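You operate a simulated robot arm through the tools that you are given. There is no shell and no other tool. Be economical: measure what you need, move in short steps, check, and stop when the job is done.

You are at the controls of a simulated two-armed robot. One attempt, no reset.

## Task
Wipe up the spill on the packing table with the cloth there and put it back.

Only the result counts: the job must be done as asked and must still hold three seconds after the hand-in. Knocking over, shifting, dropping, spilling or breaking anything else fails it. Flat cloth is picked up by pressing the open fingertips on it (5 to 10 N) and closing them slowly along it; thin cloth reads only 2 to 8 mm in the jaws.

## Robot
Two 6-joint arms with two-finger parallel grippers on one trunk, on a base that drives. Base frame: it is fixed to the floor where the robot stands at the start and does not move with it; the origin is under the middle of the robot, x ahead of it, y to its left, z up. Units: m, degrees, N and s.
The left shoulder is at the start at [0.06, 0.187, 1.097], the right one opposite. Payload 1.57 kg a hand.
The tool frame of a hand sits at the grasp point between the pads (the TCP): z along the fingers, y along the line on which they close. The tips reach 0.03 m beyond it. Largest opening 0.11 m; finger width 0.024, thickness 0.012; the body of the gripper, 0.048 by 0.112 m, starts 0.078 m behind the TCP.
Orientation is that of the tool frame in the base frame, as a unit quaternion [w, x, y, z]. With the fingers straight down and closing along the base's y, the tool's x points along the base's -x, its y along +y and its z along -z.

## Interface
- The arms move only by the tool nudge_tool. It takes "left_rows", "right_rows" or both (then of equal length, played together; a hand with none holds still); each is a list of rows, each a list of 7 numbers: the shift along the base's x, y, z in m, then the turn, a rotation vector about the base's x, y, z in degrees, then the closure in counts, from 0 (fully open) to 255 (shut). In form: [[tx, ty, tz, rx, ry, rz, gripper], ...]. A call has 1 to 12 rows; each row is the pose to reach, as a shift and turn from the pose commanded when the call began. Each row takes 0.2 s and may step no farther than 0.05 m and 8.6 degrees from the row before; otherwise, or with a gripper value out of range, the whole call is refused. A pose out of reach is approached as far as the arm can. The call stops where the force on the tool passes 40 N (or 10 N more than at its start, if that is more) or the arm is blocked; 0.2 s more then pass. Each finger travels about 0.153 m/s and halts on what it meets, pressing with about 24 N; the grip force reading is that of the motor and also rises with nothing between the fingers. The clock runs only during rows and for 0.2 s after the last one: add rows that repeat a pose to give the fingers time. The reply holds the time, the measured pose of the TCP, the force on the tool along the base axes, the opening and the grip force, in the units named above and with some noise, with the torque about the TCP (base axes, N m) and any sound that the robot's microphone picked up.
- Cameras (640 x 400 px; columns grow to the right, rows downward): "scene" is now at [0.0166, 0.0029, 1.6334]; the picture's right is [0.07, -1.00, 0.00], its down [-0.84, -0.06, -0.54] and it looks along [0.54, 0.04, -0.84] (base axes); focal length 296 px, centre (320, 200). "left" rides on the left gripper at [0.07, -0.016, -0.141] in its tool frame; the picture's right is [0.23, 0.97, 0.00], its down [-0.86, 0.20, -0.48] and it looks along [-0.47, 0.11, 0.88] (tool axes); focal length 222 px, centre (320, 200). "right" rides on the right gripper at [0.07, 0.016, -0.141] in its tool frame; the picture's right is [-0.23, 0.97, 0.00], its down [-0.86, -0.20, -0.48] and it looks along [-0.47, -0.11, 0.88] (tool axes); focal length 222 px, centre (320, 200). There is no depth. A picture from a camera that has moved, and an enlarged one, comes with that camera's place and axes in the base frame and with its lens. The place of the scene camera against the robot may be out by one fixed shift of up to 0.012 m in any direction.
- camera(camera): a new picture of that camera. No time passes.
- move_column(by): slides the trunk up (or, below 0, down) by that many m; the arms and the scene camera ride with it, the base frame stays. It gives what a move gives, with no picture.
- steer(legs): drives the robot by 1 to 6 legs, each [ahead, left, turn to the left] in m, m and degrees, along the robot's own axes; the way and the turn of a leg run together, so that a leg with both is an arc; at most 1.5 m and 180 degrees a leg. The arms and the cameras ride along, it lands a little off, and it stops where it bumps. It gives what a move gives.
- pan_tilt(pan, tilt): turns the head with the scene camera to pan (to the left, within 86 degrees either way) and tilt (down, from -29 to 69), counted from straight ahead of the robot. It gives what a move gives.
- enlarge(camera, box): a new picture of the part [left, top, right, bottom] of that camera's present view, enlarged. No time passes.
- finish_job(): hands the job in; it is judged then, once.

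Work in short steps. Places have to be worked out from the pictures, the camera data and where the tool is seen: move nearer, look again, correct. Check each grasp and each placing, and mend what went wrong. You have 120 turns and 92 pictures in all, those below and enlarged ones among them. Open the grippers and draw the arms clear of the work before you hand the job in, unless the task says otherwise; then end with one line.

The tools are called after "Emit:" as a command line: name --argument value ..., lists and objects as JSON in quotes. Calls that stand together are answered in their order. nudge_tool: Moves the arms, as the interface text tells. Its arguments: {"type":"object","properties":{"left_rows":{"type":"array","items":{"type":"array","items":{"type":"number"}}},"right_rows":{"type":"array","items":{"type":"array","items":{"type":"number"}}}},"required":[]} The other tools are called the same way: move_column (by) slides the trunk up or down; steer (legs) drives the base; pan_tilt (pan, tilt) turns the head that bears the scene camera; camera (camera) takes a picture; enlarge (camera, box) takes an enlarged picture of a part of a camera's view; finish_job () hands the job in.

At the start:

```text
time_s: 0.0
left_tcp_pos: [0.2845, 0.3243, 1.1041]
left_ee_rot: [0.0, -0.001, 1.0, -0.001]
left_contact_force: [-1.3, 0.0, -0.8]
left_ft_torque: [-0.01, -0.01, -0.02]
left_gripper_width: 0.1101
left_finger_force: 0.1
right_tcp_pos: [0.3429, 0.0254, 1.0916]
right_ee_rot: [0.0, 0.0, 1.0, 0.0]
right_contact_force: [-0.1, -0.2, -0.1]
right_ft_torque: [0.01, 0.01, 0.01]
right_gripper_width: 0.11
right_finger_force: 0.0
trunk travel left (down, up): [-0.725, 0.265]
robot x, y, heading: [-0.0021, 0.0002, -0.0]
head pan, tilt: [4.0, 57.3]
```

scene: 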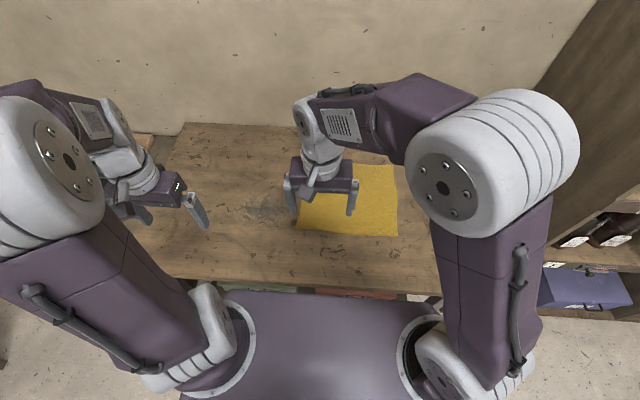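
right: 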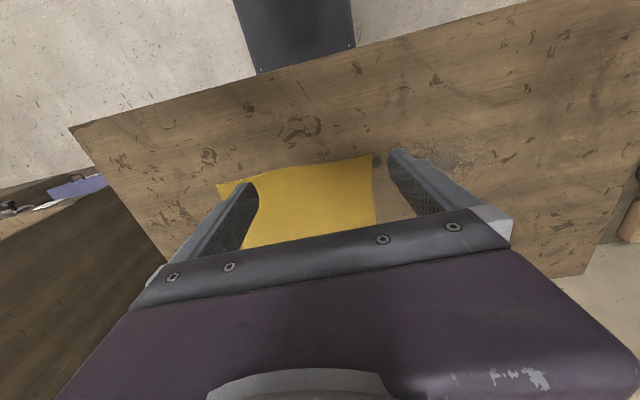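
left: 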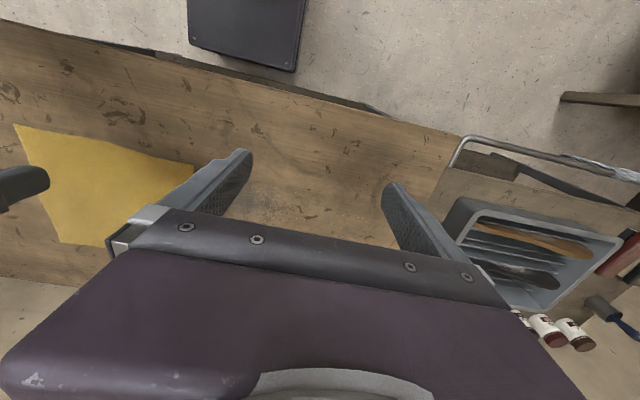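

The yellow cloth lies on the table, and a greyish patch near scene (265,207) may be the spill. I enlarge both views to check.

Emit:
enlarge --camera "scene" --box '[130, 110, 450, 310]'

Emit:
enlarge --camera "right" --box '[200, 60, 640, 280]'

```text
2.00 times, centred on (290, 210) of scene
camera zoom: at [0.0166, 0.0029, 1.6334], right [0.07, -1.0, 0.0], down [-0.84, -0.06, -0.54], along [0.54, 0.04, -0.84], focal length 592 px, centre (380, 180)
```

zoom: 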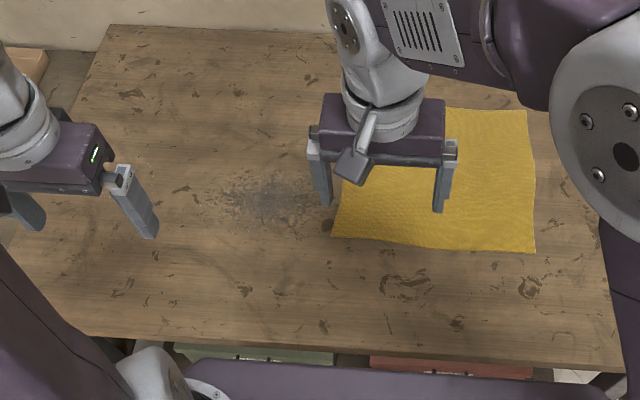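

```text
1.45 times, centred on (420, 170) of right
camera zoom: at [0.2734, 0.0422, 1.2326], right [0.23, 0.97, 0.0], down [0.86, -0.2, 0.48], along [0.47, -0.11, -0.88], focal length 323 px, centre (174, 244)
```

zoom: 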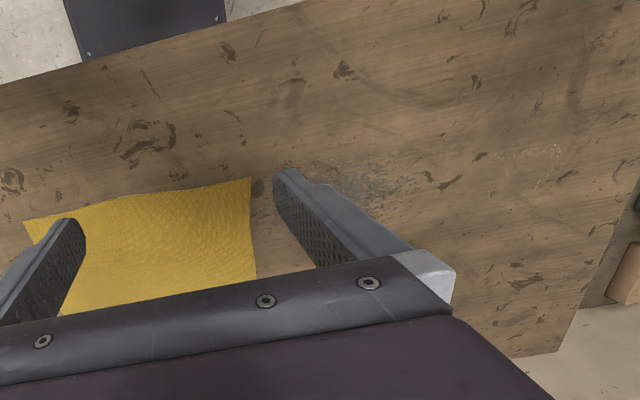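

The grey patch at about (0.505, 0.22) is the spill. The cloth spans roughly x 0.44 to 0.73 and y -0.21 to 0.11. I plan to pinch its left and right edges with both hands and slide it taut over the spill and back, so first I move both hands above their grasp points.

Emit:
nudge_tool --left_rows '[[0.027, -0.029, -0.012, 0, 0, 0, 60], [0.054, -0.058, -0.023, 0, 0, 0, 120], [0.082, -0.088, -0.035, 0, 0, 0, 139], [0.109, -0.117, -0.046, 0, 0, 0, 139], [0.136, -0.147, -0.058, 0, 0, 0, 139], [0.163, -0.176, -0.07, 0, 0, 0, 139], [0.19, -0.205, -0.081, 0, 0, 0, 139], [0.218, -0.235, -0.092, 0, 0, 0, 139], [0.2455, -0.264, -0.104, 0, 0, 0, 139], [0.2455, -0.264, -0.104, 0, 0, 0, 139]]' --right_rows '[[0.023, -0.019, -0.01, 0, 0, 0, 60], [0.046, -0.038, -0.02, 0, 0, 0, 120], [0.069, -0.058, -0.03, 0, 0, 0, 139], [0.092, -0.077, -0.04, 0, 0, 0, 139], [0.115, -0.096, -0.05, 0, 0, 0, 139], [0.138, -0.115, -0.06, 0, 0, 0, 139], [0.161, -0.135, -0.07, 0, 0, 0, 139], [0.184, -0.155, -0.08, 0, 0, 0, 139], [0.207, -0.175, -0.09, 0, 0, 0, 139], [0.207, -0.175, -0.09, 0, 0, 0, 139]]'

Emit:
camera --camera "scene"

Emit:
camera --camera "left"

Emit:
camera --camera "right"

```text
time_s: 2.2
left_tcp_pos: [0.5278, 0.0607, 1.0023]
left_ee_rot: [0.0, 0.0, 1.0, 0.001]
left_contact_force: [-0.5, -0.4, 0.7]
left_ft_torque: [0.01, -0.05, 0.02]
left_gripper_width: 0.0501
left_finger_force: 0.1
right_tcp_pos: [0.548, -0.1476, 1.0031]
right_ee_rot: [0.0, 0.0, 1.0, 0.0]
right_contact_force: [-0.4, -0.3, 0.1]
right_ft_torque: [0.02, -0.04, -0.04]
right_gripper_width: 0.0502
right_finger_force: 0.2
trunk travel left (down, up): [-0.725, 0.265]
robot x, y, heading: [-0.0007, -0.0011, -0.1]
head pan, tilt: [4.0, 57.3]
```

```text
86 pictures are left
camera scene: at [0.0152, 0.004, 1.6334], right [0.07, -1.0, 0.0], down [-0.84, -0.06, -0.54], along [0.54, 0.04, -0.84], focal length 296 px, centre (320, 200)
```

scene: 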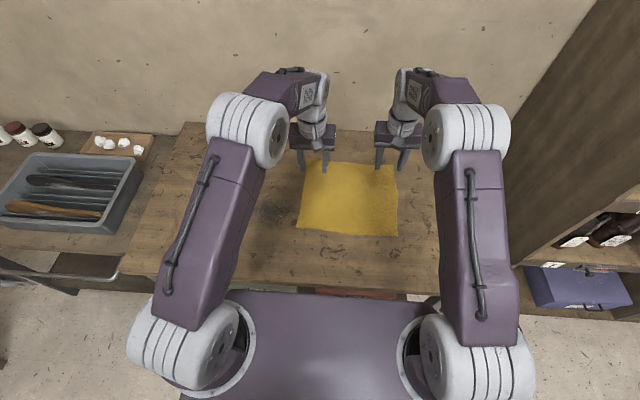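

```text
85 pictures are left
camera left: at [0.4576, 0.0441, 1.1425], right [-0.23, 0.97, 0.0], down [0.85, 0.2, 0.48], along [0.47, 0.11, -0.88], focal length 222 px, centre (320, 200)
```

left: 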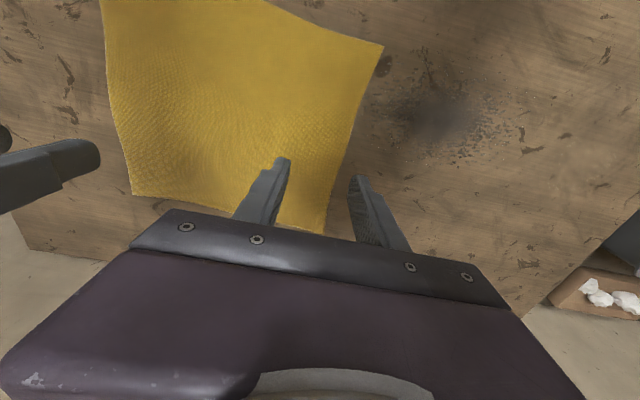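

```text
84 pictures are left
camera right: at [0.478, -0.1318, 1.1434], right [0.23, 0.97, 0.0], down [0.85, -0.2, 0.48], along [0.47, -0.11, -0.88], focal length 222 px, centre (320, 200)
```

right: 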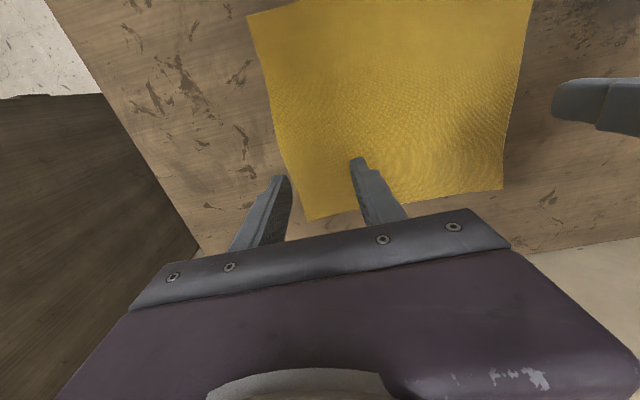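

Triangulating with the left and scene cameras suggests the surface may be higher than 0.79. I descend the left hand gently to find the contact height.

Emit:
nudge_tool --left_rows '[[0, 0, -0.03, 0, 0, 0, 139], [0, 0, -0.06, 0, 0, 0, 139], [0, 0, -0.08, 0, 0, 0, 139], [0, 0, -0.095, 0, 0, 0, 139], [0, 0, -0.095, 0, 0, 0, 139]]'

Emit:
camera --camera "left"

```text
time_s: 3.4
left_tcp_pos: [0.5287, 0.0598, 0.9038]
left_ee_rot: [0.0, 0.0, 1.0, 0.0]
left_contact_force: [0.2, -0.7, 0.0]
left_ft_torque: [0.01, 0.01, -0.02]
left_gripper_width: 0.0502
left_finger_force: 0.0
right_tcp_pos: [0.5473, -0.149, 1.0032]
right_ee_rot: [0.001, 0.0, 1.0, 0.001]
right_contact_force: [0.3, 0.0, 0.2]
right_ft_torque: [0.01, -0.01, -0.01]
right_gripper_width: 0.05
right_finger_force: 0.0
trunk travel left (down, up): [-0.725, 0.265]
robot x, y, heading: [0.0003, 0.0012, -0.1]
head pan, tilt: [4.0, 57.3]
```

```text
83 pictures are left
camera left: at [0.458, 0.0436, 1.0432], right [-0.23, 0.97, 0.0], down [0.85, 0.2, 0.48], along [0.47, 0.11, -0.88], focal length 222 px, centre (320, 200)
```

left: 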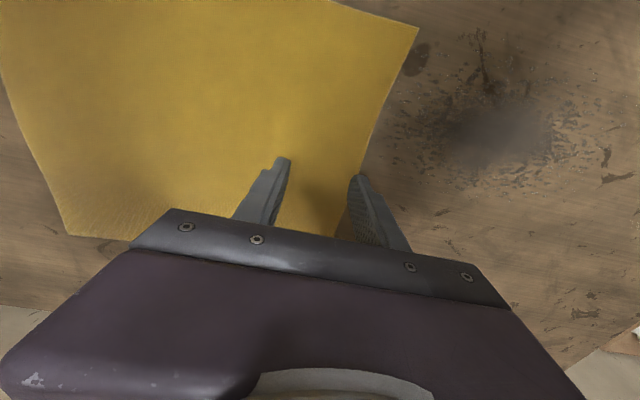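

The two left views also put the surface near z 0.82 to 0.85. I lower in small steps and watch the force.

Emit:
nudge_tool --left_rows '[[0, 0, -0.008, 0, 0, 0, 139], [0, 0, -0.014, 0, 0, 0, 139], [0, 0, -0.02, 0, 0, 0, 139], [0, 0, -0.02, 0, 0, 0, 139]]'

Emit:
camera --camera "left"

```text
time_s: 4.4
left_tcp_pos: [0.5293, 0.0613, 0.8838]
left_ee_rot: [0.0, 0.0, 1.0, 0.001]
left_contact_force: [-0.5, -0.5, 0.1]
left_ft_torque: [0.01, 0.01, 0.0]
left_gripper_width: 0.0498
left_finger_force: 0.0
right_tcp_pos: [0.5478, -0.1488, 1.0031]
right_ee_rot: [-0.001, 0.0, 1.0, 0.0]
right_contact_force: [-0.1, 0.3, 0.3]
right_ft_torque: [0.01, -0.01, 0.01]
right_gripper_width: 0.0502
right_finger_force: 0.0
trunk travel left (down, up): [-0.725, 0.265]
robot x, y, heading: [-0.0036, 0.0019, 0.2]
head pan, tilt: [4.0, 57.3]
```

```text
82 pictures are left
camera left: at [0.4592, 0.0441, 1.0244], right [-0.23, 0.97, 0.0], down [0.86, 0.2, 0.48], along [0.47, 0.11, -0.88], focal length 222 px, centre (320, 200)
```

left: 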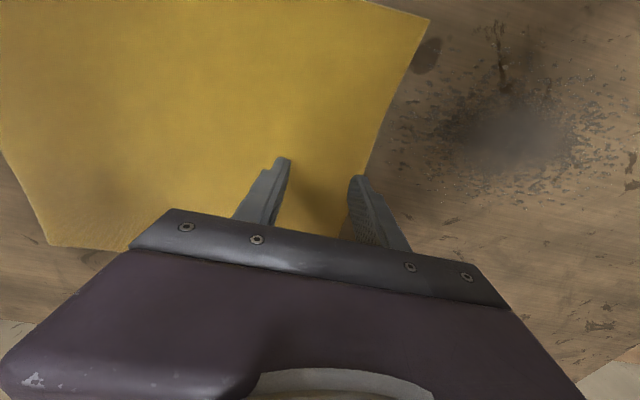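

There is no contact yet, and the left finger is close to the cloth's edge. I shift 2.5 cm inward and go on down.

Emit:
nudge_tool --left_rows '[[0, -0.025, 0, 0, 0, 0, 139], [0, -0.025, -0.008, 0, 0, 0, 139], [0, -0.025, -0.014, 0, 0, 0, 139], [0, -0.025, -0.02, 0, 0, 0, 139], [0, -0.025, -0.02, 0, 0, 0, 139]]'

Emit:
camera --camera "left"

```text
time_s: 5.6
left_tcp_pos: [0.5331, 0.0357, 0.87]
left_ee_rot: [0.006, 0.001, 1.0, -0.001]
left_contact_force: [-4.8, 3.1, 25.2]
left_ft_torque: [0.41, 0.39, 0.0]
left_gripper_width: 0.0502
left_finger_force: 0.1
right_tcp_pos: [0.546, -0.1487, 1.0023]
right_ee_rot: [0.001, -0.001, 1.0, 0.001]
right_contact_force: [0.0, -0.1, -0.3]
right_ft_torque: [-0.01, 0.04, 0.01]
right_gripper_width: 0.05
right_finger_force: 0.1
trunk travel left (down, up): [-0.725, 0.265]
robot x, y, heading: [-0.0019, 0.0011, -0.1]
head pan, tilt: [4.0, 57.3]
stopped in row 5 (left hand): the force on the tool passed its limit (the readings are from after the stop); the commanded pose is now the measured one
```

```text
81 pictures are left
camera left: at [0.4606, 0.0193, 1.011], right [-0.23, 0.97, 0.0], down [0.85, 0.2, 0.49], along [0.48, 0.11, -0.87], focal length 222 px, centre (320, 200)
```

left: 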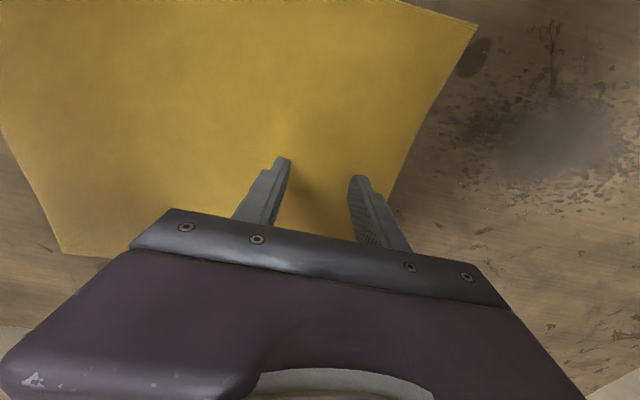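

Contact is at TCP z of about 0.872, so the surface is near 0.843. The cloth therefore spans x 0.41 to 0.68 and y -0.197 to 0.105. I ease off to 5 to 10 N, then close slowly.

Emit:
nudge_tool --left_rows '[[0, 0, 0.0025, 0, 0, 0, 139], [0, 0, 0.0025, 0, 0, 0, 139]]'

```text
time_s: 6.2
left_tcp_pos: [0.5321, 0.0359, 0.8704]
left_ee_rot: [0.004, 0.0, 1.0, -0.001]
left_contact_force: [1.3, 2.3, 11.3]
left_ft_torque: [0.29, 0.04, -0.04]
left_gripper_width: 0.0504
left_finger_force: 0.1
right_tcp_pos: [0.5467, -0.147, 1.002]
right_ee_rot: [0.001, 0.0, 1.0, 0.0]
right_contact_force: [0.8, 0.6, -0.3]
right_ft_torque: [0.0, 0.01, 0.01]
right_gripper_width: 0.0501
right_finger_force: 0.0
trunk travel left (down, up): [-0.725, 0.265]
robot x, y, heading: [0.0022, -0.0015, -0.2]
head pan, tilt: [4.0, 57.3]
```

The force is 11 N, so I raise a touch more and close slowly.

Emit:
nudge_tool --left_rows '[[0, 0, 0.0006, 0, 0, 0, 145], [0, 0, 0.0006, 0, 0, 0, 155], [0, 0, 0.0006, 0, 0, 0, 165], [0, 0, 0.0006, 0, 0, 0, 175], [0, 0, 0.0006, 0, 0, 0, 185], [0, 0, 0.0006, 0, 0, 0, 195], [0, 0, 0.0006, 0, 0, 0, 205], [0, 0, 0.0006, 0, 0, 0, 215], [0, 0, 0.0006, 0, 0, 0, 225], [0, 0, 0.0006, 0, 0, 0, 240], [0, 0, 0.0006, 0, 0, 0, 255], [0, 0, 0.0006, 0, 0, 0, 255]]'

Emit:
camera --camera "left"

```text
time_s: 8.8
left_tcp_pos: [0.5328, 0.0354, 0.8721]
left_ee_rot: [0.004, 0.0, 1.0, -0.001]
left_contact_force: [2.0, 1.7, 8.1]
left_ft_torque: [0.02, -0.05, -0.02]
left_gripper_width: 0.0027
left_finger_force: 24.0
right_tcp_pos: [0.547, -0.1485, 1.0031]
right_ee_rot: [0.0, 0.0, 1.0, 0.0]
right_contact_force: [-0.3, 0.8, 0.3]
right_ft_torque: [-0.02, -0.03, 0.02]
right_gripper_width: 0.0502
right_finger_force: 0.1
trunk travel left (down, up): [-0.725, 0.265]
robot x, y, heading: [-0.0003, -0.0021, 0.1]
head pan, tilt: [4.0, 57.3]
```

```text
80 pictures are left
camera left: at [0.4612, 0.0195, 1.0126], right [-0.23, 0.97, 0.0], down [0.85, 0.2, 0.49], along [0.47, 0.11, -0.87], focal length 222 px, centre (320, 200)
```

left: 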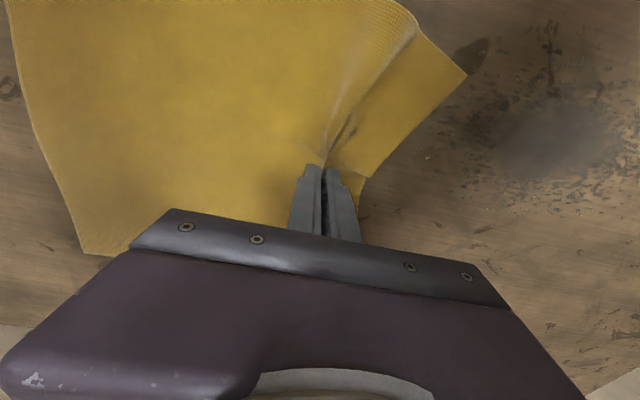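

The left hand grips the cloth at 2.7 mm. Next I bring the right hand down near the right edge.

Emit:
nudge_tool --right_rows '[[-0.005, 0.005, -0.04, 0, 0, 0, 139], [-0.014, 0.005, -0.08, 0, 0, 0, 139], [-0.014, 0.005, -0.11, 0, 0, 0, 139], [-0.014, 0.005, -0.12, 0, 0, 0, 139], [-0.014, 0.005, -0.126, 0, 0, 0, 139], [-0.014, 0.005, -0.129, 0, 0, 0, 139], [-0.014, 0.005, -0.129, 0, 0, 0, 139]]'

Emit:
camera --camera "right"

```text
time_s: 10.4
left_tcp_pos: [0.5317, 0.0348, 0.8726]
left_ee_rot: [0.004, 0.0, 1.0, -0.001]
left_contact_force: [2.4, 0.0, 9.7]
left_ft_torque: [0.0, 0.01, 0.01]
left_gripper_width: 0.003
left_finger_force: 23.9
right_tcp_pos: [0.5324, -0.1437, 0.8733]
right_ee_rot: [-0.001, 0.001, 1.0, 0.0]
right_contact_force: [-0.3, -0.7, 0.6]
right_ft_torque: [0.0, 0.02, -0.01]
right_gripper_width: 0.05
right_finger_force: 0.1
trunk travel left (down, up): [-0.725, 0.265]
robot x, y, heading: [-0.0007, 0.0016, 0.1]
head pan, tilt: [4.0, 57.3]
```

```text
79 pictures are left
camera right: at [0.464, -0.1279, 1.0138], right [0.23, 0.97, 0.0], down [0.85, -0.2, 0.48], along [0.47, -0.11, -0.88], focal length 222 px, centre (320, 200)
```

right: 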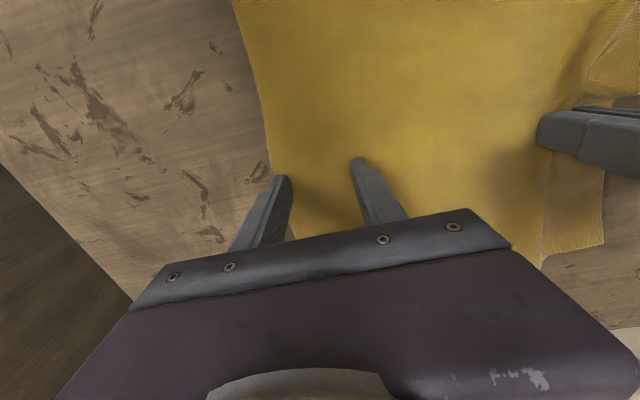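

The pinch pulled the right edge inward, so the outer finger sits at the border. I lift slightly, move 2.5 cm inward, and go down again.

Emit:
nudge_tool --right_rows '[[0, 0, 0.012, 0, 0, 0, 139], [0, 0.025, 0.012, 0, 0, 0, 139], [0, 0.025, 0.004, 0, 0, 0, 139], [0, 0.025, 0, 0, 0, 0, 139], [0, 0.025, -0.002, 0, 0, 0, 139], [0, 0.025, -0.0035, 0, 0, 0, 139], [0, 0.025, -0.0035, 0, 0, 0, 139]]'

Emit:
camera --camera "right"

```text
time_s: 12.0
left_tcp_pos: [0.5304, 0.0365, 0.8726]
left_ee_rot: [0.005, -0.001, 1.0, -0.001]
left_contact_force: [1.0, -0.3, 5.4]
left_ft_torque: [-0.04, -0.04, 0.02]
left_gripper_width: 0.0031
left_finger_force: 23.9
right_tcp_pos: [0.5329, -0.1177, 0.8708]
right_ee_rot: [0.002, 0.001, 1.0, 0.0]
right_contact_force: [-1.5, 1.2, 12.2]
right_ft_torque: [0.0, 0.08, -0.01]
right_gripper_width: 0.0502
right_finger_force: 0.0
trunk travel left (down, up): [-0.725, 0.265]
robot x, y, heading: [0.0016, 0.0004, 0.1]
head pan, tilt: [4.0, 57.3]
```

```text
78 pictures are left
camera right: at [0.4632, -0.1016, 1.0116], right [0.23, 0.97, 0.0], down [0.85, -0.2, 0.48], along [0.47, -0.11, -0.88], focal length 222 px, centre (320, 200)
```

right: 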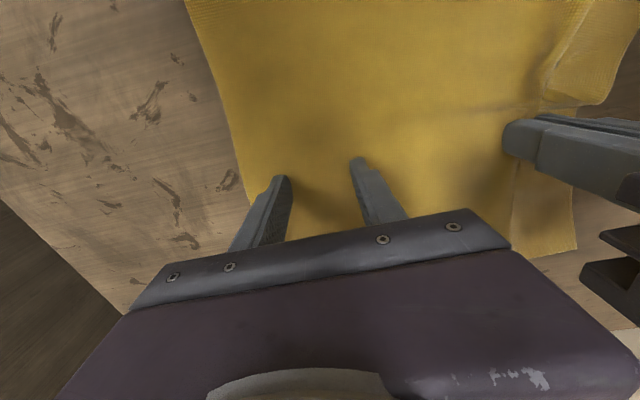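

The right hand is on the cloth at 12 N. I ease off half a millimetre and close slowly.

Emit:
nudge_tool --right_rows '[[0, 0, 0.0006, 0, 0, 0, 145], [0, 0, 0.0006, 0, 0, 0, 155], [0, 0, 0.0006, 0, 0, 0, 165], [0, 0, 0.0006, 0, 0, 0, 175], [0, 0, 0.0006, 0, 0, 0, 185], [0, 0, 0.0006, 0, 0, 0, 195], [0, 0, 0.0006, 0, 0, 0, 205], [0, 0, 0.0006, 0, 0, 0, 215], [0, 0, 0.0006, 0, 0, 0, 225], [0, 0, 0.0006, 0, 0, 0, 240], [0, 0, 0.0006, 0, 0, 0, 255], [0, 0, 0.0006, 0, 0, 0, 255]]'

Emit:
camera --camera "right"

Emit:
camera --camera "scene"

```text
time_s: 14.6
left_tcp_pos: [0.5319, 0.0344, 0.8715]
left_ee_rot: [0.004, 0.0, 1.0, -0.001]
left_contact_force: [-0.9, -1.2, 3.1]
left_ft_torque: [-0.03, 0.08, 0.0]
left_gripper_width: 0.0031
left_finger_force: 24.1
right_tcp_pos: [0.5318, -0.1179, 0.8702]
right_ee_rot: [0.001, 0.0, 1.0, 0.0]
right_contact_force: [-0.4, 2.3, 7.2]
right_ft_torque: [0.09, 0.03, -0.01]
right_gripper_width: 0.0021
right_finger_force: 23.2
trunk travel left (down, up): [-0.725, 0.265]
robot x, y, heading: [-0.0031, 0.0012, -0.1]
head pan, tilt: [4.0, 57.3]
```

```text
77 pictures are left
camera right: at [0.4632, -0.1013, 1.0117], right [0.23, 0.97, 0.0], down [0.85, -0.2, 0.48], along [0.47, -0.11, -0.88], focal length 222 px, centre (320, 200)
```

right: 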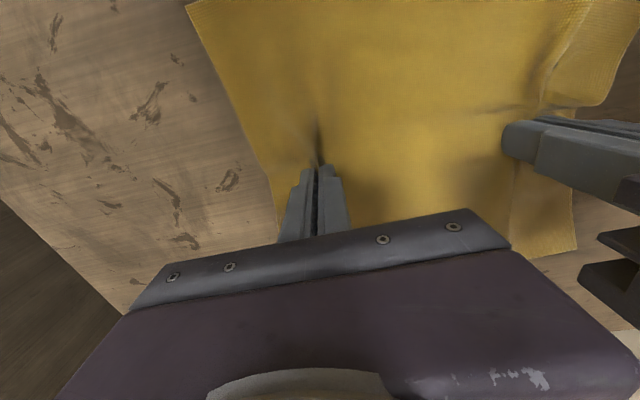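

```text
76 pictures are left
camera scene: at [0.0144, 0.0032, 1.6334], right [0.07, -1.0, 0.0], down [-0.84, -0.06, -0.54], along [0.54, 0.04, -0.84], focal length 296 px, centre (320, 200)
```

scene: 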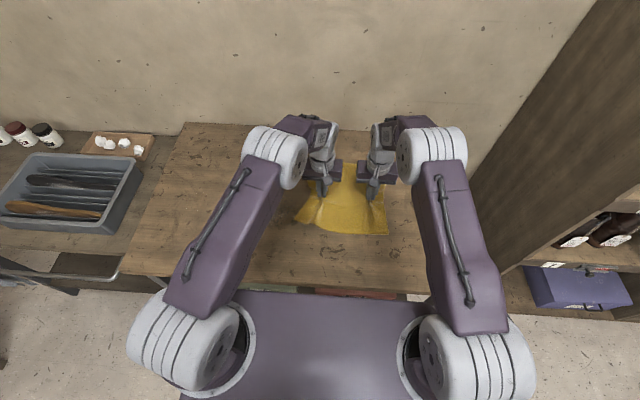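

Both hands hold the cloth. I slide them together towards the spill (+y, with x shifting to about 0.475), keeping light pressure.

Emit:
nudge_tool --left_rows '[[-0.007, 0.015, 0, 0, 0, 0, 255], [-0.014, 0.03, 0, 0, 0, 0, 255], [-0.021, 0.045, 0, 0, 0, 0, 255], [-0.028, 0.06, 0, 0, 0, 0, 255], [-0.035, 0.075, 0, 0, 0, 0, 255], [-0.042, 0.09, 0, 0, 0, 0, 255], [-0.049, 0.105, 0, 0, 0, 0, 255], [-0.056, 0.12, 0, 0, 0, 0, 255], [-0.058, 0.135, 0, 0, 0, 0, 255], [-0.058, 0.15, 0, 0, 0, 0, 255], [-0.058, 0.165, 0, 0, 0, 0, 255]]' --right_rows '[[-0.007, 0.015, 0, 0, 0, 0, 255], [-0.014, 0.03, 0, 0, 0, 0, 255], [-0.021, 0.045, 0, 0, 0, 0, 255], [-0.028, 0.06, 0, 0, 0, 0, 255], [-0.035, 0.075, 0, 0, 0, 0, 255], [-0.042, 0.09, 0, 0, 0, 0, 255], [-0.049, 0.105, 0, 0, 0, 0, 255], [-0.056, 0.12, 0, 0, 0, 0, 255], [-0.058, 0.135, 0, 0, 0, 0, 255], [-0.058, 0.15, 0, 0, 0, 0, 255], [-0.058, 0.165, 0, 0, 0, 0, 255]]'

Emit:
camera --camera "left"

Emit:
camera --camera "scene"

```text
time_s: 17.0
left_tcp_pos: [0.4738, 0.2011, 0.8719]
left_ee_rot: [0.004, 0.0, 1.0, 0.0]
left_contact_force: [0.7, -3.6, 7.4]
left_ft_torque: [-0.15, -0.01, -0.01]
left_gripper_width: 0.0029
left_finger_force: 24.4
right_tcp_pos: [0.4738, 0.0479, 0.871]
right_ee_rot: [0.003, 0.0, 1.0, 0.001]
right_contact_force: [0.5, -2.9, 18.1]
right_ft_torque: [-0.14, 0.02, 0.01]
right_gripper_width: 0.0019
right_finger_force: 23.9
trunk travel left (down, up): [-0.725, 0.265]
robot x, y, heading: [0.0012, 0.0019, 0.2]
head pan, tilt: [4.0, 57.3]
```

```text
75 pictures are left
camera left: at [0.403, 0.1853, 1.0118], right [-0.23, 0.97, 0.0], down [0.85, 0.2, 0.49], along [0.47, 0.11, -0.87], focal length 222 px, centre (320, 200)
```

left: 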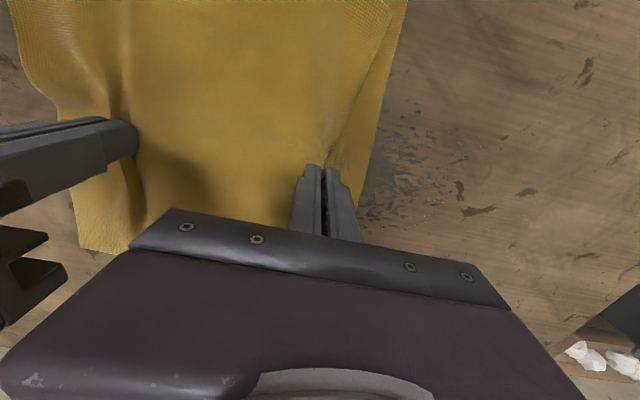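

```text
74 pictures are left
camera scene: at [0.0127, 0.0019, 1.6336], right [0.07, -1.0, 0.0], down [-0.84, -0.06, -0.54], along [0.54, 0.04, -0.84], focal length 296 px, centre (320, 200)
```

scene: 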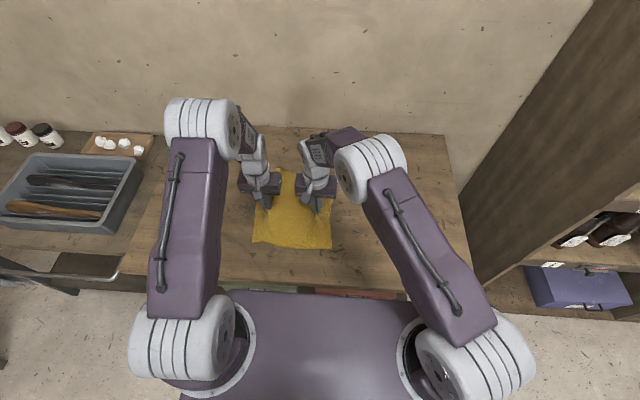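

The cloth slides well and residue is left on the left side. I go on 8 cm further, then sweep x back and forth.

Emit:
nudge_tool --left_rows '[[0, 0.02, 0, 0, 0, 0, 255], [0, 0.04, 0, 0, 0, 0, 255], [0, 0.06, 0, 0, 0, 0, 255], [0, 0.08, 0, 0, 0, 0, 255], [-0.02, 0.08, 0, 0, 0, 0, 255], [-0.04, 0.08, 0, 0, 0, 0, 255], [-0.04, 0.06, 0, 0, 0, 0, 255], [-0.04, 0.04, 0, 0, 0, 0, 255], [-0.04, 0.02, 0, 0, 0, 0, 255], [-0.04, 0.0, 0, 0, 0, 0, 255]]' --right_rows '[[0, 0.02, 0.001, 0, 0, 0, 255], [0, 0.04, 0.001, 0, 0, 0, 255], [0, 0.06, 0.001, 0, 0, 0, 255], [0, 0.08, 0.001, 0, 0, 0, 255], [-0.02, 0.08, 0.001, 0, 0, 0, 255], [-0.04, 0.08, 0.001, 0, 0, 0, 255], [-0.04, 0.06, 0.001, 0, 0, 0, 255], [-0.04, 0.04, 0.001, 0, 0, 0, 255], [-0.04, 0.02, 0.001, 0, 0, 0, 255], [-0.04, 0.0, 0.001, 0, 0, 0, 255]]'

Emit:
camera --camera "left"

Emit:
enlarge --camera "scene" --box '[160, 120, 400, 270]'

```text
time_s: 19.2
left_tcp_pos: [0.4351, 0.2009, 0.8719]
left_ee_rot: [0.004, 0.0, 1.0, 0.0]
left_contact_force: [-0.9, 2.4, 11.2]
left_ft_torque: [0.11, 0.07, 0.02]
left_gripper_width: 0.0031
left_finger_force: 23.7
right_tcp_pos: [0.4335, 0.0454, 0.8721]
right_ee_rot: [-0.001, 0.001, 1.0, 0.0]
right_contact_force: [-0.8, 1.1, 2.8]
right_ft_torque: [0.07, 0.0, -0.03]
right_gripper_width: 0.002
right_finger_force: 23.8
trunk travel left (down, up): [-0.725, 0.265]
robot x, y, heading: [0.0028, 0.0015, -0.0]
head pan, tilt: [4.0, 57.3]
```

```text
73 pictures are left
camera left: at [0.3641, 0.1829, 1.0116], right [-0.23, 0.97, 0.0], down [0.85, 0.2, 0.49], along [0.47, 0.11, -0.87], focal length 222 px, centre (320, 200)
```

left: 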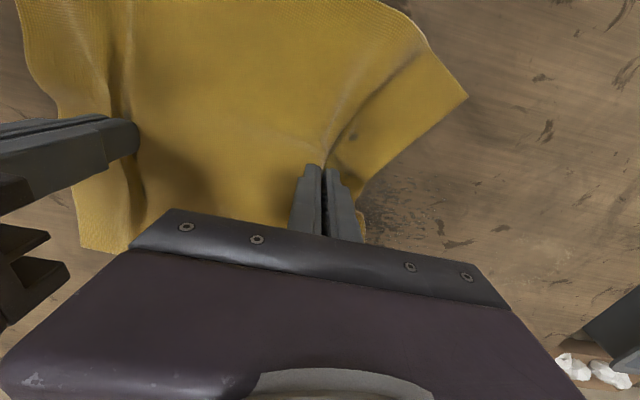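

```text
2.67 times, centred on (280, 195) of scene
camera zoom: at [0.0148, 0.0009, 1.6332], right [0.07, -1.0, 0.0], down [-0.84, -0.06, -0.54], along [0.54, 0.04, -0.84], focal length 789 px, centre (427, 213)
```

zoom: 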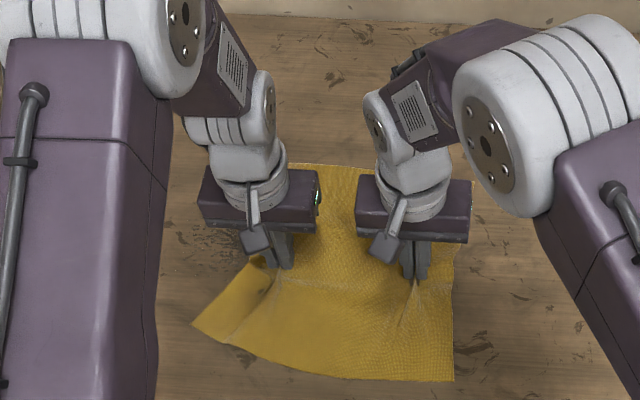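

Some residue remains around (0.45 to 0.50, 0.27). I make longer strokes at x of about 0.52, 0.485 and 0.45, out to y 0.33.

Emit:
nudge_tool --left_rows '[[0.04, 0, 0, 0, 0, 0, 255], [0.08, 0, 0, 0, 0, 0, 255], [0.08, 0.035, 0, 0, 0, 0, 255], [0.08, 0.07, 0, 0, 0, 0, 255], [0.08, 0.1, 0, 0, 0, 0, 255], [0.08, 0.13, 0, 0, 0, 0, 255], [0.05, 0.13, 0, 0, 0, 0, 255], [0.05, 0.1, 0, 0, 0, 0, 255], [0.05, 0.07, 0, 0, 0, 0, 255], [0.05, 0.035, 0, 0, 0, 0, 255], [0.05, 0, 0, 0, 0, 0, 255]]' --right_rows '[[0.04, 0, 0, 0, 0, 0, 255], [0.08, 0, 0, 0, 0, 0, 255], [0.08, 0.035, 0, 0, 0, 0, 255], [0.08, 0.07, 0, 0, 0, 0, 255], [0.08, 0.1, 0, 0, 0, 0, 255], [0.08, 0.13, 0, 0, 0, 0, 255], [0.05, 0.13, 0, 0, 0, 0, 255], [0.05, 0.1, 0, 0, 0, 0, 255], [0.05, 0.07, 0, 0, 0, 0, 255], [0.05, 0.035, 0, 0, 0, 0, 255], [0.05, 0, 0, 0, 0, 0, 255]]'

Emit:
nudge_tool --left_rows '[[-0.02, 0, 0, 0, 0, 0, 255], [-0.02, 0.035, 0, 0, 0, 0, 255], [-0.02, 0.07, 0, 0, 0, 0, 255], [-0.02, 0.1, 0, 0, 0, 0, 255], [-0.02, 0.13, 0, 0, 0, 0, 255], [0.01, 0.13, 0, 0, 0, 0, 255], [0.01, 0.1, 0, 0, 0, 0, 255], [0.01, 0.07, 0, 0, 0, 0, 255], [0.01, 0.035, 0, 0, 0, 0, 255], [0.01, 0, 0, 0, 0, 0, 255], [0.01, -0.03, 0, 0, 0, 0, 255], [0.01, -0.06, 0, 0, 0, 0, 255]]' --right_rows '[[-0.02, 0, 0, 0, 0, 0, 255], [-0.02, 0.035, 0, 0, 0, 0, 255], [-0.02, 0.07, 0, 0, 0, 0, 255], [-0.02, 0.1, 0, 0, 0, 0, 255], [-0.02, 0.13, 0, 0, 0, 0, 255], [0.01, 0.13, 0, 0, 0, 0, 255], [0.01, 0.1, 0, 0, 0, 0, 255], [0.01, 0.07, 0, 0, 0, 0, 255], [0.01, 0.035, 0, 0, 0, 0, 255], [0.01, 0, 0, 0, 0, 0, 255], [0.01, -0.03, 0, 0, 0, 0, 255], [0.01, -0.06, 0, 0, 0, 0, 255]]'

Emit:
camera --camera "left"

Emit:
enlarge --camera "scene" --box '[160, 120, 400, 270]'

```text
time_s: 20.6
left_tcp_pos: [0.511, 0.3112, 0.8708]
left_ee_rot: [-0.001, -0.001, 1.0, -0.006]
left_contact_force: [-3.0, -25.6, 10.0]
left_ft_torque: [-0.78, 0.09, -0.11]
left_gripper_width: 0.0033
left_finger_force: 24.1
right_tcp_pos: [0.4859, 0.1485, 0.8842]
right_ee_rot: [0.007, -0.003, 1.0, 0.013]
right_contact_force: [4.0, 26.4, -1.6]
right_ft_torque: [0.75, -0.12, 0.01]
right_gripper_width: 0.0021
right_finger_force: 23.9
right hand out of reach, approached as far as the arm can: row 4, 5, 6
trunk travel left (down, up): [-0.725, 0.265]
robot x, y, heading: [0.0004, -0.0002, 0.2]
head pan, tilt: [4.0, 57.3]
stopped in row 6 (left hand): the force on the tool passed its limit (the readings are from after the stop); the commanded pose is now the measured one
```

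```text
time_s: 21.2
left_tcp_pos: [0.4902, 0.34, 0.8701]
left_ee_rot: [-0.004, 0.0, 1.0, -0.009]
left_contact_force: [-6.2, -18.7, 16.0]
left_ft_torque: [-0.53, 0.05, 0.01]
left_gripper_width: 0.003
left_finger_force: 23.8
right_tcp_pos: [0.4631, 0.1772, 0.8846]
right_ee_rot: [0.01, -0.003, 1.0, 0.017]
right_contact_force: [3.1, 20.8, -1.5]
right_ft_torque: [0.61, -0.12, -0.04]
right_gripper_width: 0.0021
right_finger_force: 23.1
right hand out of reach, approached as far as the arm can: row 2, 3
trunk travel left (down, up): [-0.725, 0.265]
robot x, y, heading: [-0.0007, 0.0044, -0.0]
head pan, tilt: [4.0, 57.3]
stopped in row 3 (left hand): the force on the tool passed its limit (the readings are from after the stop); the commanded pose is now the measured one
```

```text
71 pictures are left
camera left: at [0.42, 0.3264, 1.0127], right [-0.23, 0.97, -0.02], down [0.86, 0.21, 0.47], along [0.46, 0.09, -0.88], focal length 222 px, centre (320, 200)
```

left: 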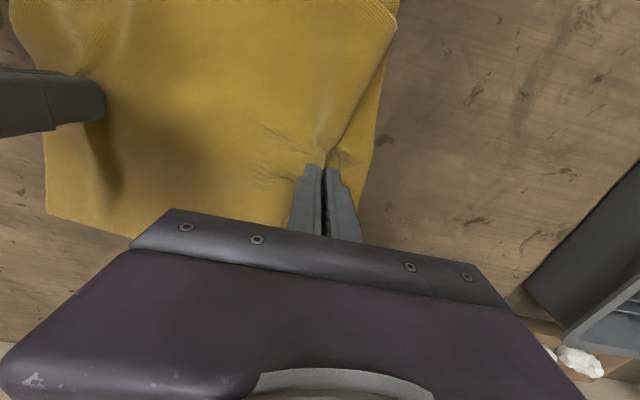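

```text
2.67 times, centred on (280, 195) of scene
camera zoom: at [0.0132, 0.0033, 1.6336], right [0.07, -1.0, 0.0], down [-0.84, -0.06, -0.54], along [0.54, 0.04, -0.84], focal length 789 px, centre (427, 213)
```

zoom: 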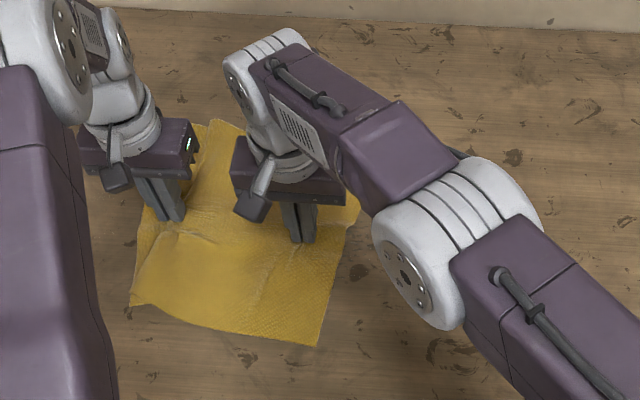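

The right hand reached its limit and rose a little, while the left stroked out to y 0.34. I return toward -y in step, bringing the right hand back down and correcting its tilt.

Emit:
nudge_tool --left_rows '[[0, -0.01, 0.001, 0, 0, 0, 255], [-0.005, -0.035, 0.001, 0, 0, 0, 255], [-0.01, -0.06, 0.001, 0, 0, 0, 255], [-0.01, -0.09, 0.001, 0, 0, 0, 255], [-0.01, -0.12, 0.001, 0, 0, 0, 255], [-0.01, -0.15, 0.001, 0, 0, 0, 255], [-0.01, -0.18, 0.001, 0, 0, 0, 255], [-0.01, -0.21, 0.001, 0, 0, 0, 255]]' --right_rows '[[0.005, 0, 0, 0, 0, 0, 255], [0.01, -0.025, -0.003, 0, 0, 0, 255], [0.017, -0.05, -0.006, 0, 0, 0, 255], [0.017, -0.08, -0.009, 0, 0, 0, 255], [0.017, -0.11, -0.011, 0, 0, 0, 255], [0.017, -0.14, -0.011, 0, 0, 0, 255], [0.017, -0.17, -0.011, 0, 0, 0, 255], [0.017, -0.2, -0.011, 0, 0, 0, 255]]'

Emit:
camera --camera "left"

Emit:
enlarge --camera "scene" --box '[160, 120, 400, 270]'

```text
time_s: 23.0
left_tcp_pos: [0.4784, 0.1347, 0.8711]
left_ee_rot: [0.0, -0.002, 1.0, -0.008]
left_contact_force: [1.4, -3.8, 33.0]
left_ft_torque: [0.13, -0.05, 0.01]
left_gripper_width: 0.0031
left_finger_force: 24.2
right_tcp_pos: [0.4813, -0.029, 0.8745]
right_ee_rot: [0.009, -0.002, 1.0, 0.013]
right_contact_force: [0.6, 10.7, -1.2]
right_ft_torque: [0.35, 0.01, 0.0]
right_gripper_width: 0.0021
right_finger_force: 23.7
trunk travel left (down, up): [-0.725, 0.265]
robot x, y, heading: [0.0007, -0.001, 0.2]
head pan, tilt: [4.0, 57.3]
```

```text
69 pictures are left
camera left: at [0.4088, 0.1192, 1.012], right [-0.23, 0.97, -0.01], down [0.85, 0.21, 0.48], along [0.47, 0.1, -0.88], focal length 222 px, centre (320, 200)
```

left: 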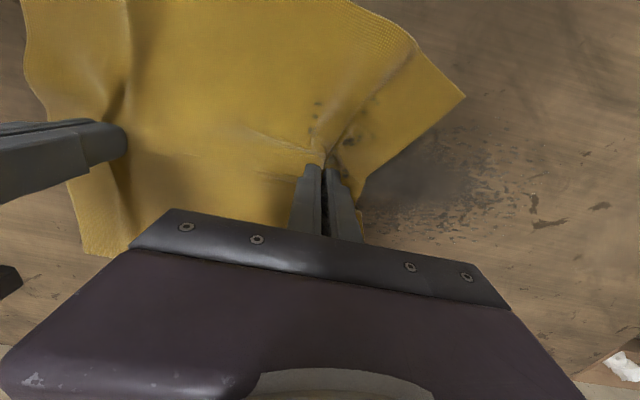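

```text
2.67 times, centred on (280, 195) of scene
camera zoom: at [0.0122, 0.0009, 1.6337], right [0.07, -1.0, 0.0], down [-0.84, -0.06, -0.54], along [0.54, 0.04, -0.84], focal length 789 px, centre (427, 213)
```

zoom: 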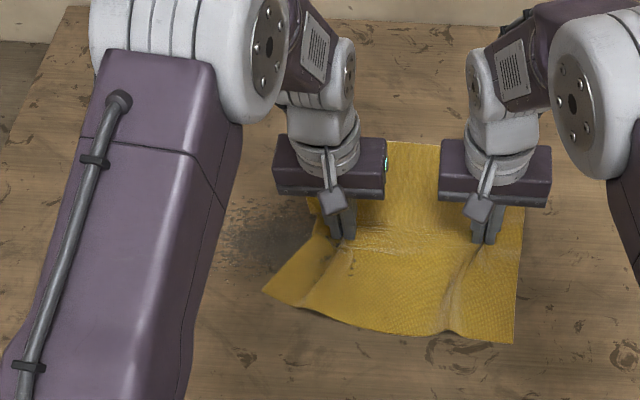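

The cloth is picking up dirt and the spill is fading, with about x 0.435 to 0.53 and y 0.15 to 0.275 still to do. I run more strokes with moderate pressure, within the right hand's reach.

Emit:
nudge_tool --left_rows '[[-0.03, 0, 0.001, 0, 0, 0, 255], [-0.03, 0.04, 0.001, 0, 0, 0, 255], [-0.03, 0.08, 0.001, 0, 0, 0, 255], [-0.03, 0.12, 0.001, 0, 0, 0, 255], [-0.03, 0.15, 0.001, 0, 0, 0, 255], [-0.01, 0.15, 0.001, 0, 0, 0, 255], [-0.01, 0.12, 0.001, 0, 0, 0, 255], [-0.01, 0.08, 0.001, 0, 0, 0, 255], [-0.01, 0.04, 0.001, 0, 0, 0, 255], [-0.01, 0, 0.001, 0, 0, 0, 255]]' --right_rows '[[-0.03, 0.005, -0.001, 0, 0, 0, 255], [-0.03, 0.045, -0.002, 0, 0, 0, 255], [-0.03, 0.085, -0.002, 0, 0, 0, 255], [-0.03, 0.125, -0.002, 0, 0, 0, 255], [-0.03, 0.155, -0.002, 0, 0, 0, 255], [-0.01, 0.155, -0.002, 0, 0, 0, 255], [-0.01, 0.125, -0.002, 0, 0, 0, 255], [-0.01, 0.085, -0.002, 0, 0, 0, 255], [-0.01, 0.045, -0.002, 0, 0, 0, 255], [-0.01, 0.005, -0.002, 0, 0, 0, 255]]'

Emit:
camera --camera "left"

```text
time_s: 25.2
left_tcp_pos: [0.4675, 0.1307, 0.8716]
left_ee_rot: [-0.002, -0.001, 1.0, -0.007]
left_contact_force: [-0.3, 0.4, 0.3]
left_ft_torque: [0.06, 0.01, 0.03]
left_gripper_width: 0.0032
left_finger_force: 24.2
right_tcp_pos: [0.4734, -0.0202, 0.871]
right_ee_rot: [0.01, -0.003, 1.0, 0.015]
right_contact_force: [-0.5, 6.0, 25.0]
right_ft_torque: [0.07, 0.2, -0.02]
right_gripper_width: 0.002
right_finger_force: 23.6
trunk travel left (down, up): [-0.725, 0.265]
robot x, y, heading: [-0.0014, 0.0018, 0.0]
head pan, tilt: [4.0, 57.3]
```

```text
67 pictures are left
camera left: at [0.3972, 0.1159, 1.0128], right [-0.23, 0.97, -0.01], down [0.86, 0.21, 0.47], along [0.46, 0.1, -0.88], focal length 222 px, centre (320, 200)
```

left: 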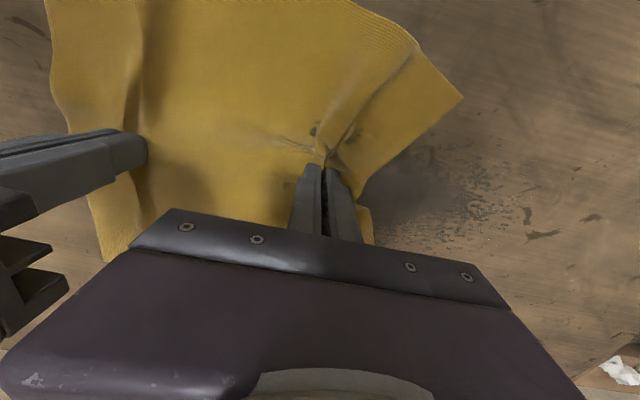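

The left force dropped to about 0 on that stroke. I press the left hand 2.5 mm lower, ease the right, and repeat with strokes at x of about 0.46, 0.49 and 0.52.

Emit:
nudge_tool --left_rows '[[0, 0.0, -0.0025, 0, 0, 0, 255], [0, 0.04, -0.0025, 0, 0, 0, 255], [0, 0.08, -0.0025, 0, 0, 0, 255], [0, 0.12, -0.0025, 0, 0, 0, 255], [0, 0.15, -0.0025, 0, 0, 0, 255], [0.025, 0.15, -0.0025, 0, 0, 0, 255], [0.025, 0.12, -0.0025, 0, 0, 0, 255], [0.025, 0.08, -0.0025, 0, 0, 0, 255], [0.025, 0.04, -0.0025, 0, 0, 0, 255], [0.025, 0, -0.0025, 0, 0, 0, 255]]' --right_rows '[[0, 0, 0.002, 0, 0, 0, 255], [0, 0.04, 0.002, 0, 0, 0, 255], [0, 0.08, 0.002, 0, 0, 0, 255], [0, 0.12, 0.002, 0, 0, 0, 255], [0, 0.15, 0.002, 0, 0, 0, 255], [0.025, 0.15, 0.002, 0, 0, 0, 255], [0.025, 0.12, 0.002, 0, 0, 0, 255], [0.025, 0.08, 0.002, 0, 0, 0, 255], [0.025, 0.04, 0.002, 0, 0, 0, 255], [0.025, 0, 0.002, 0, 0, 0, 255]]'

Emit:
camera --camera "left"

```text
time_s: 27.0
left_tcp_pos: [0.4982, 0.2164, 0.8709]
left_ee_rot: [0.001, 0.0, 1.0, -0.005]
left_contact_force: [-5.5, -3.7, 25.8]
left_ft_torque: [0.04, 0.26, 0.01]
left_gripper_width: 0.0029
left_finger_force: 23.8
right_tcp_pos: [0.4956, 0.0632, 0.8738]
right_ee_rot: [0.008, -0.002, 1.0, 0.014]
right_contact_force: [0.9, 0.0, -0.5]
right_ft_torque: [0.03, 0.01, -0.03]
right_gripper_width: 0.002
right_finger_force: 23.5
trunk travel left (down, up): [-0.725, 0.265]
robot x, y, heading: [-0.0027, -0.0011, 0.1]
head pan, tilt: [4.0, 57.3]
stopped in row 9 (left hand): the force on the tool passed its limit (the readings are from after the stop); the commanded pose is now the measured one
```

```text
66 pictures are left
camera left: at [0.4275, 0.2022, 1.0117], right [-0.23, 0.97, -0.01], down [0.85, 0.2, 0.48], along [0.47, 0.1, -0.88], focal length 222 px, centre (320, 200)
```

left: 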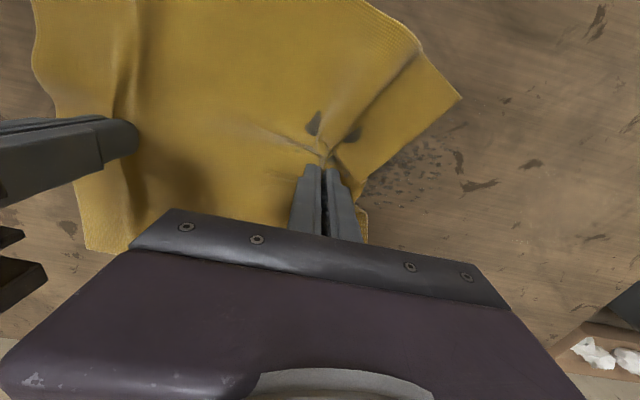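

The remaining residue lies around y 0.25 to 0.31, where the right hand's cross-reach is the limit. I lift both hands slightly and drive the base 0.1 m left for room.

Emit:
nudge_tool --left_rows '[[0, 0, 0.003, 0, 0, 0, 255], [0, 0, 0.006, 0, 0, 0, 255]]' --right_rows '[[0, 0, 0.002, 0, 0, 0, 255], [0, 0, 0.003, 0, 0, 0, 255]]'

Emit:
steer --legs '[[0, 0.1, 0]]'

Emit:
camera --camera "left"

Emit:
camera --camera "scene"

```text
time_s: 27.6
left_tcp_pos: [0.4997, 0.221, 0.873]
left_ee_rot: [0.0, 0.0, 1.0, -0.006]
left_contact_force: [-0.1, -0.7, -0.6]
left_ft_torque: [0.01, 0.03, -0.01]
left_gripper_width: 0.0029
left_finger_force: 24.3
right_tcp_pos: [0.4971, 0.0662, 0.8755]
right_ee_rot: [0.007, -0.002, 1.0, 0.012]
right_contact_force: [0.5, -0.5, -1.3]
right_ft_torque: [0.02, 0.03, 0.01]
right_gripper_width: 0.0021
right_finger_force: 23.5
trunk travel left (down, up): [-0.725, 0.265]
robot x, y, heading: [-0.0005, 0.0023, 0.1]
head pan, tilt: [4.0, 57.3]
```

```text
time_s: 28.8
left_tcp_pos: [0.4979, 0.3208, 0.8752]
left_ee_rot: [0.0, -0.001, 1.0, -0.005]
left_contact_force: [-0.2, 0.0, -0.3]
left_ft_torque: [0.0, 0.0, -0.01]
left_gripper_width: 0.003
left_finger_force: 24.4
right_tcp_pos: [0.4974, 0.1678, 0.8755]
right_ee_rot: [0.006, -0.003, 1.0, 0.013]
right_contact_force: [0.5, -0.6, -0.8]
right_ft_torque: [-0.01, 0.01, -0.02]
right_gripper_width: 0.0023
right_finger_force: 23.8
trunk travel left (down, up): [-0.725, 0.265]
robot x, y, heading: [0.001, 0.099, 0.2]
head pan, tilt: [4.0, 57.3]
```

```text
65 pictures are left
camera left: at [0.4287, 0.3064, 1.0154], right [-0.23, 0.97, -0.01], down [0.85, 0.21, 0.48], along [0.47, 0.1, -0.88], focal length 222 px, centre (320, 200)
```

left: 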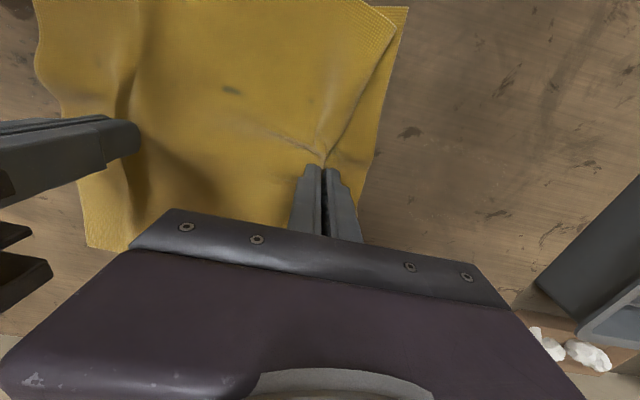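

```text
64 pictures are left
camera scene: at [0.0164, 0.1033, 1.6334], right [0.07, -1.0, 0.0], down [-0.84, -0.06, -0.54], along [0.54, 0.04, -0.84], focal length 296 px, centre (320, 200)
```

scene: 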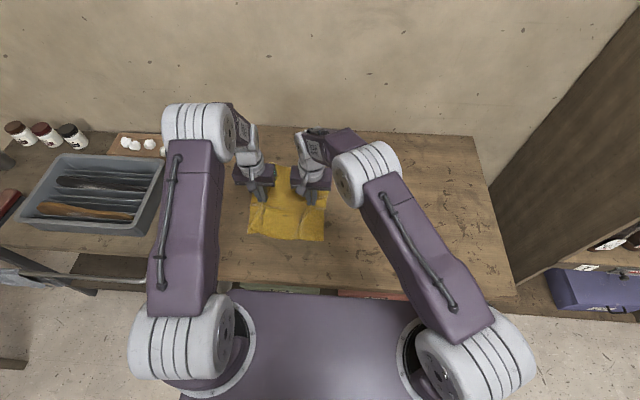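

There is room now. I press the left hand down about 4 mm and stroke y 0.32 to 0.13 at x 0.50, then back at 0.47.

Emit:
nudge_tool --left_rows '[[0, 0, -0.004, 0, 0, 0, 255], [0, -0.04, -0.004, 0, 0, 0, 255], [0, -0.08, -0.004, 0, 0, 0, 255], [0, -0.12, -0.004, 0, 0, 0, 255], [0, -0.16, -0.004, 0, 0, 0, 255], [0, -0.19, -0.004, 0, 0, 0, 255], [-0.03, -0.19, -0.004, 0, 0, 0, 255], [-0.03, -0.15, -0.004, 0, 0, 0, 255], [-0.03, -0.11, -0.004, 0, 0, 0, 255], [-0.03, -0.07, -0.004, 0, 0, 0, 255], [-0.03, -0.03, -0.004, 0, 0, 0, 255], [-0.03, 0, -0.004, 0, 0, 0, 255]]' --right_rows '[[0, 0, -0.002, 0, 0, 0, 255], [0, -0.04, -0.002, 0, 0, 0, 255], [0, -0.08, -0.002, 0, 0, 0, 255], [0, -0.12, -0.002, 0, 0, 0, 255], [0, -0.16, -0.002, 0, 0, 0, 255], [0, -0.19, -0.002, 0, 0, 0, 255], [-0.03, -0.19, -0.002, 0, 0, 0, 255], [-0.03, -0.15, -0.002, 0, 0, 0, 255], [-0.03, -0.11, -0.002, 0, 0, 0, 255], [-0.03, -0.07, -0.002, 0, 0, 0, 255], [-0.03, -0.03, -0.002, 0, 0, 0, 255], [-0.03, 0, -0.002, 0, 0, 0, 255]]'

Emit:
camera --camera "left"

```text
time_s: 31.4
left_tcp_pos: [0.4667, 0.322, 0.8717]
left_ee_rot: [0.001, 0.0, 1.0, -0.006]
left_contact_force: [0.1, -5.8, 24.3]
left_ft_torque: [-0.03, 0.03, -0.01]
left_gripper_width: 0.0031
left_finger_force: 24.2
right_tcp_pos: [0.4652, 0.1704, 0.8753]
right_ee_rot: [0.007, -0.003, 1.0, 0.014]
right_contact_force: [-1.1, -0.5, 0.0]
right_ft_torque: [0.0, 0.01, 0.0]
right_gripper_width: 0.002
right_finger_force: 23.9
trunk travel left (down, up): [-0.725, 0.265]
robot x, y, heading: [0.0049, 0.1016, 0.2]
head pan, tilt: [4.0, 57.3]
```

```text
63 pictures are left
camera left: at [0.3964, 0.3064, 1.0116], right [-0.23, 0.97, -0.01], down [0.85, 0.21, 0.48], along [0.47, 0.1, -0.88], focal length 222 px, centre (320, 200)
```

left: 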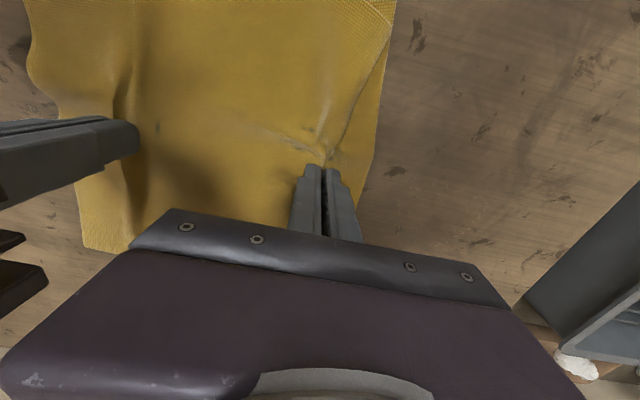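

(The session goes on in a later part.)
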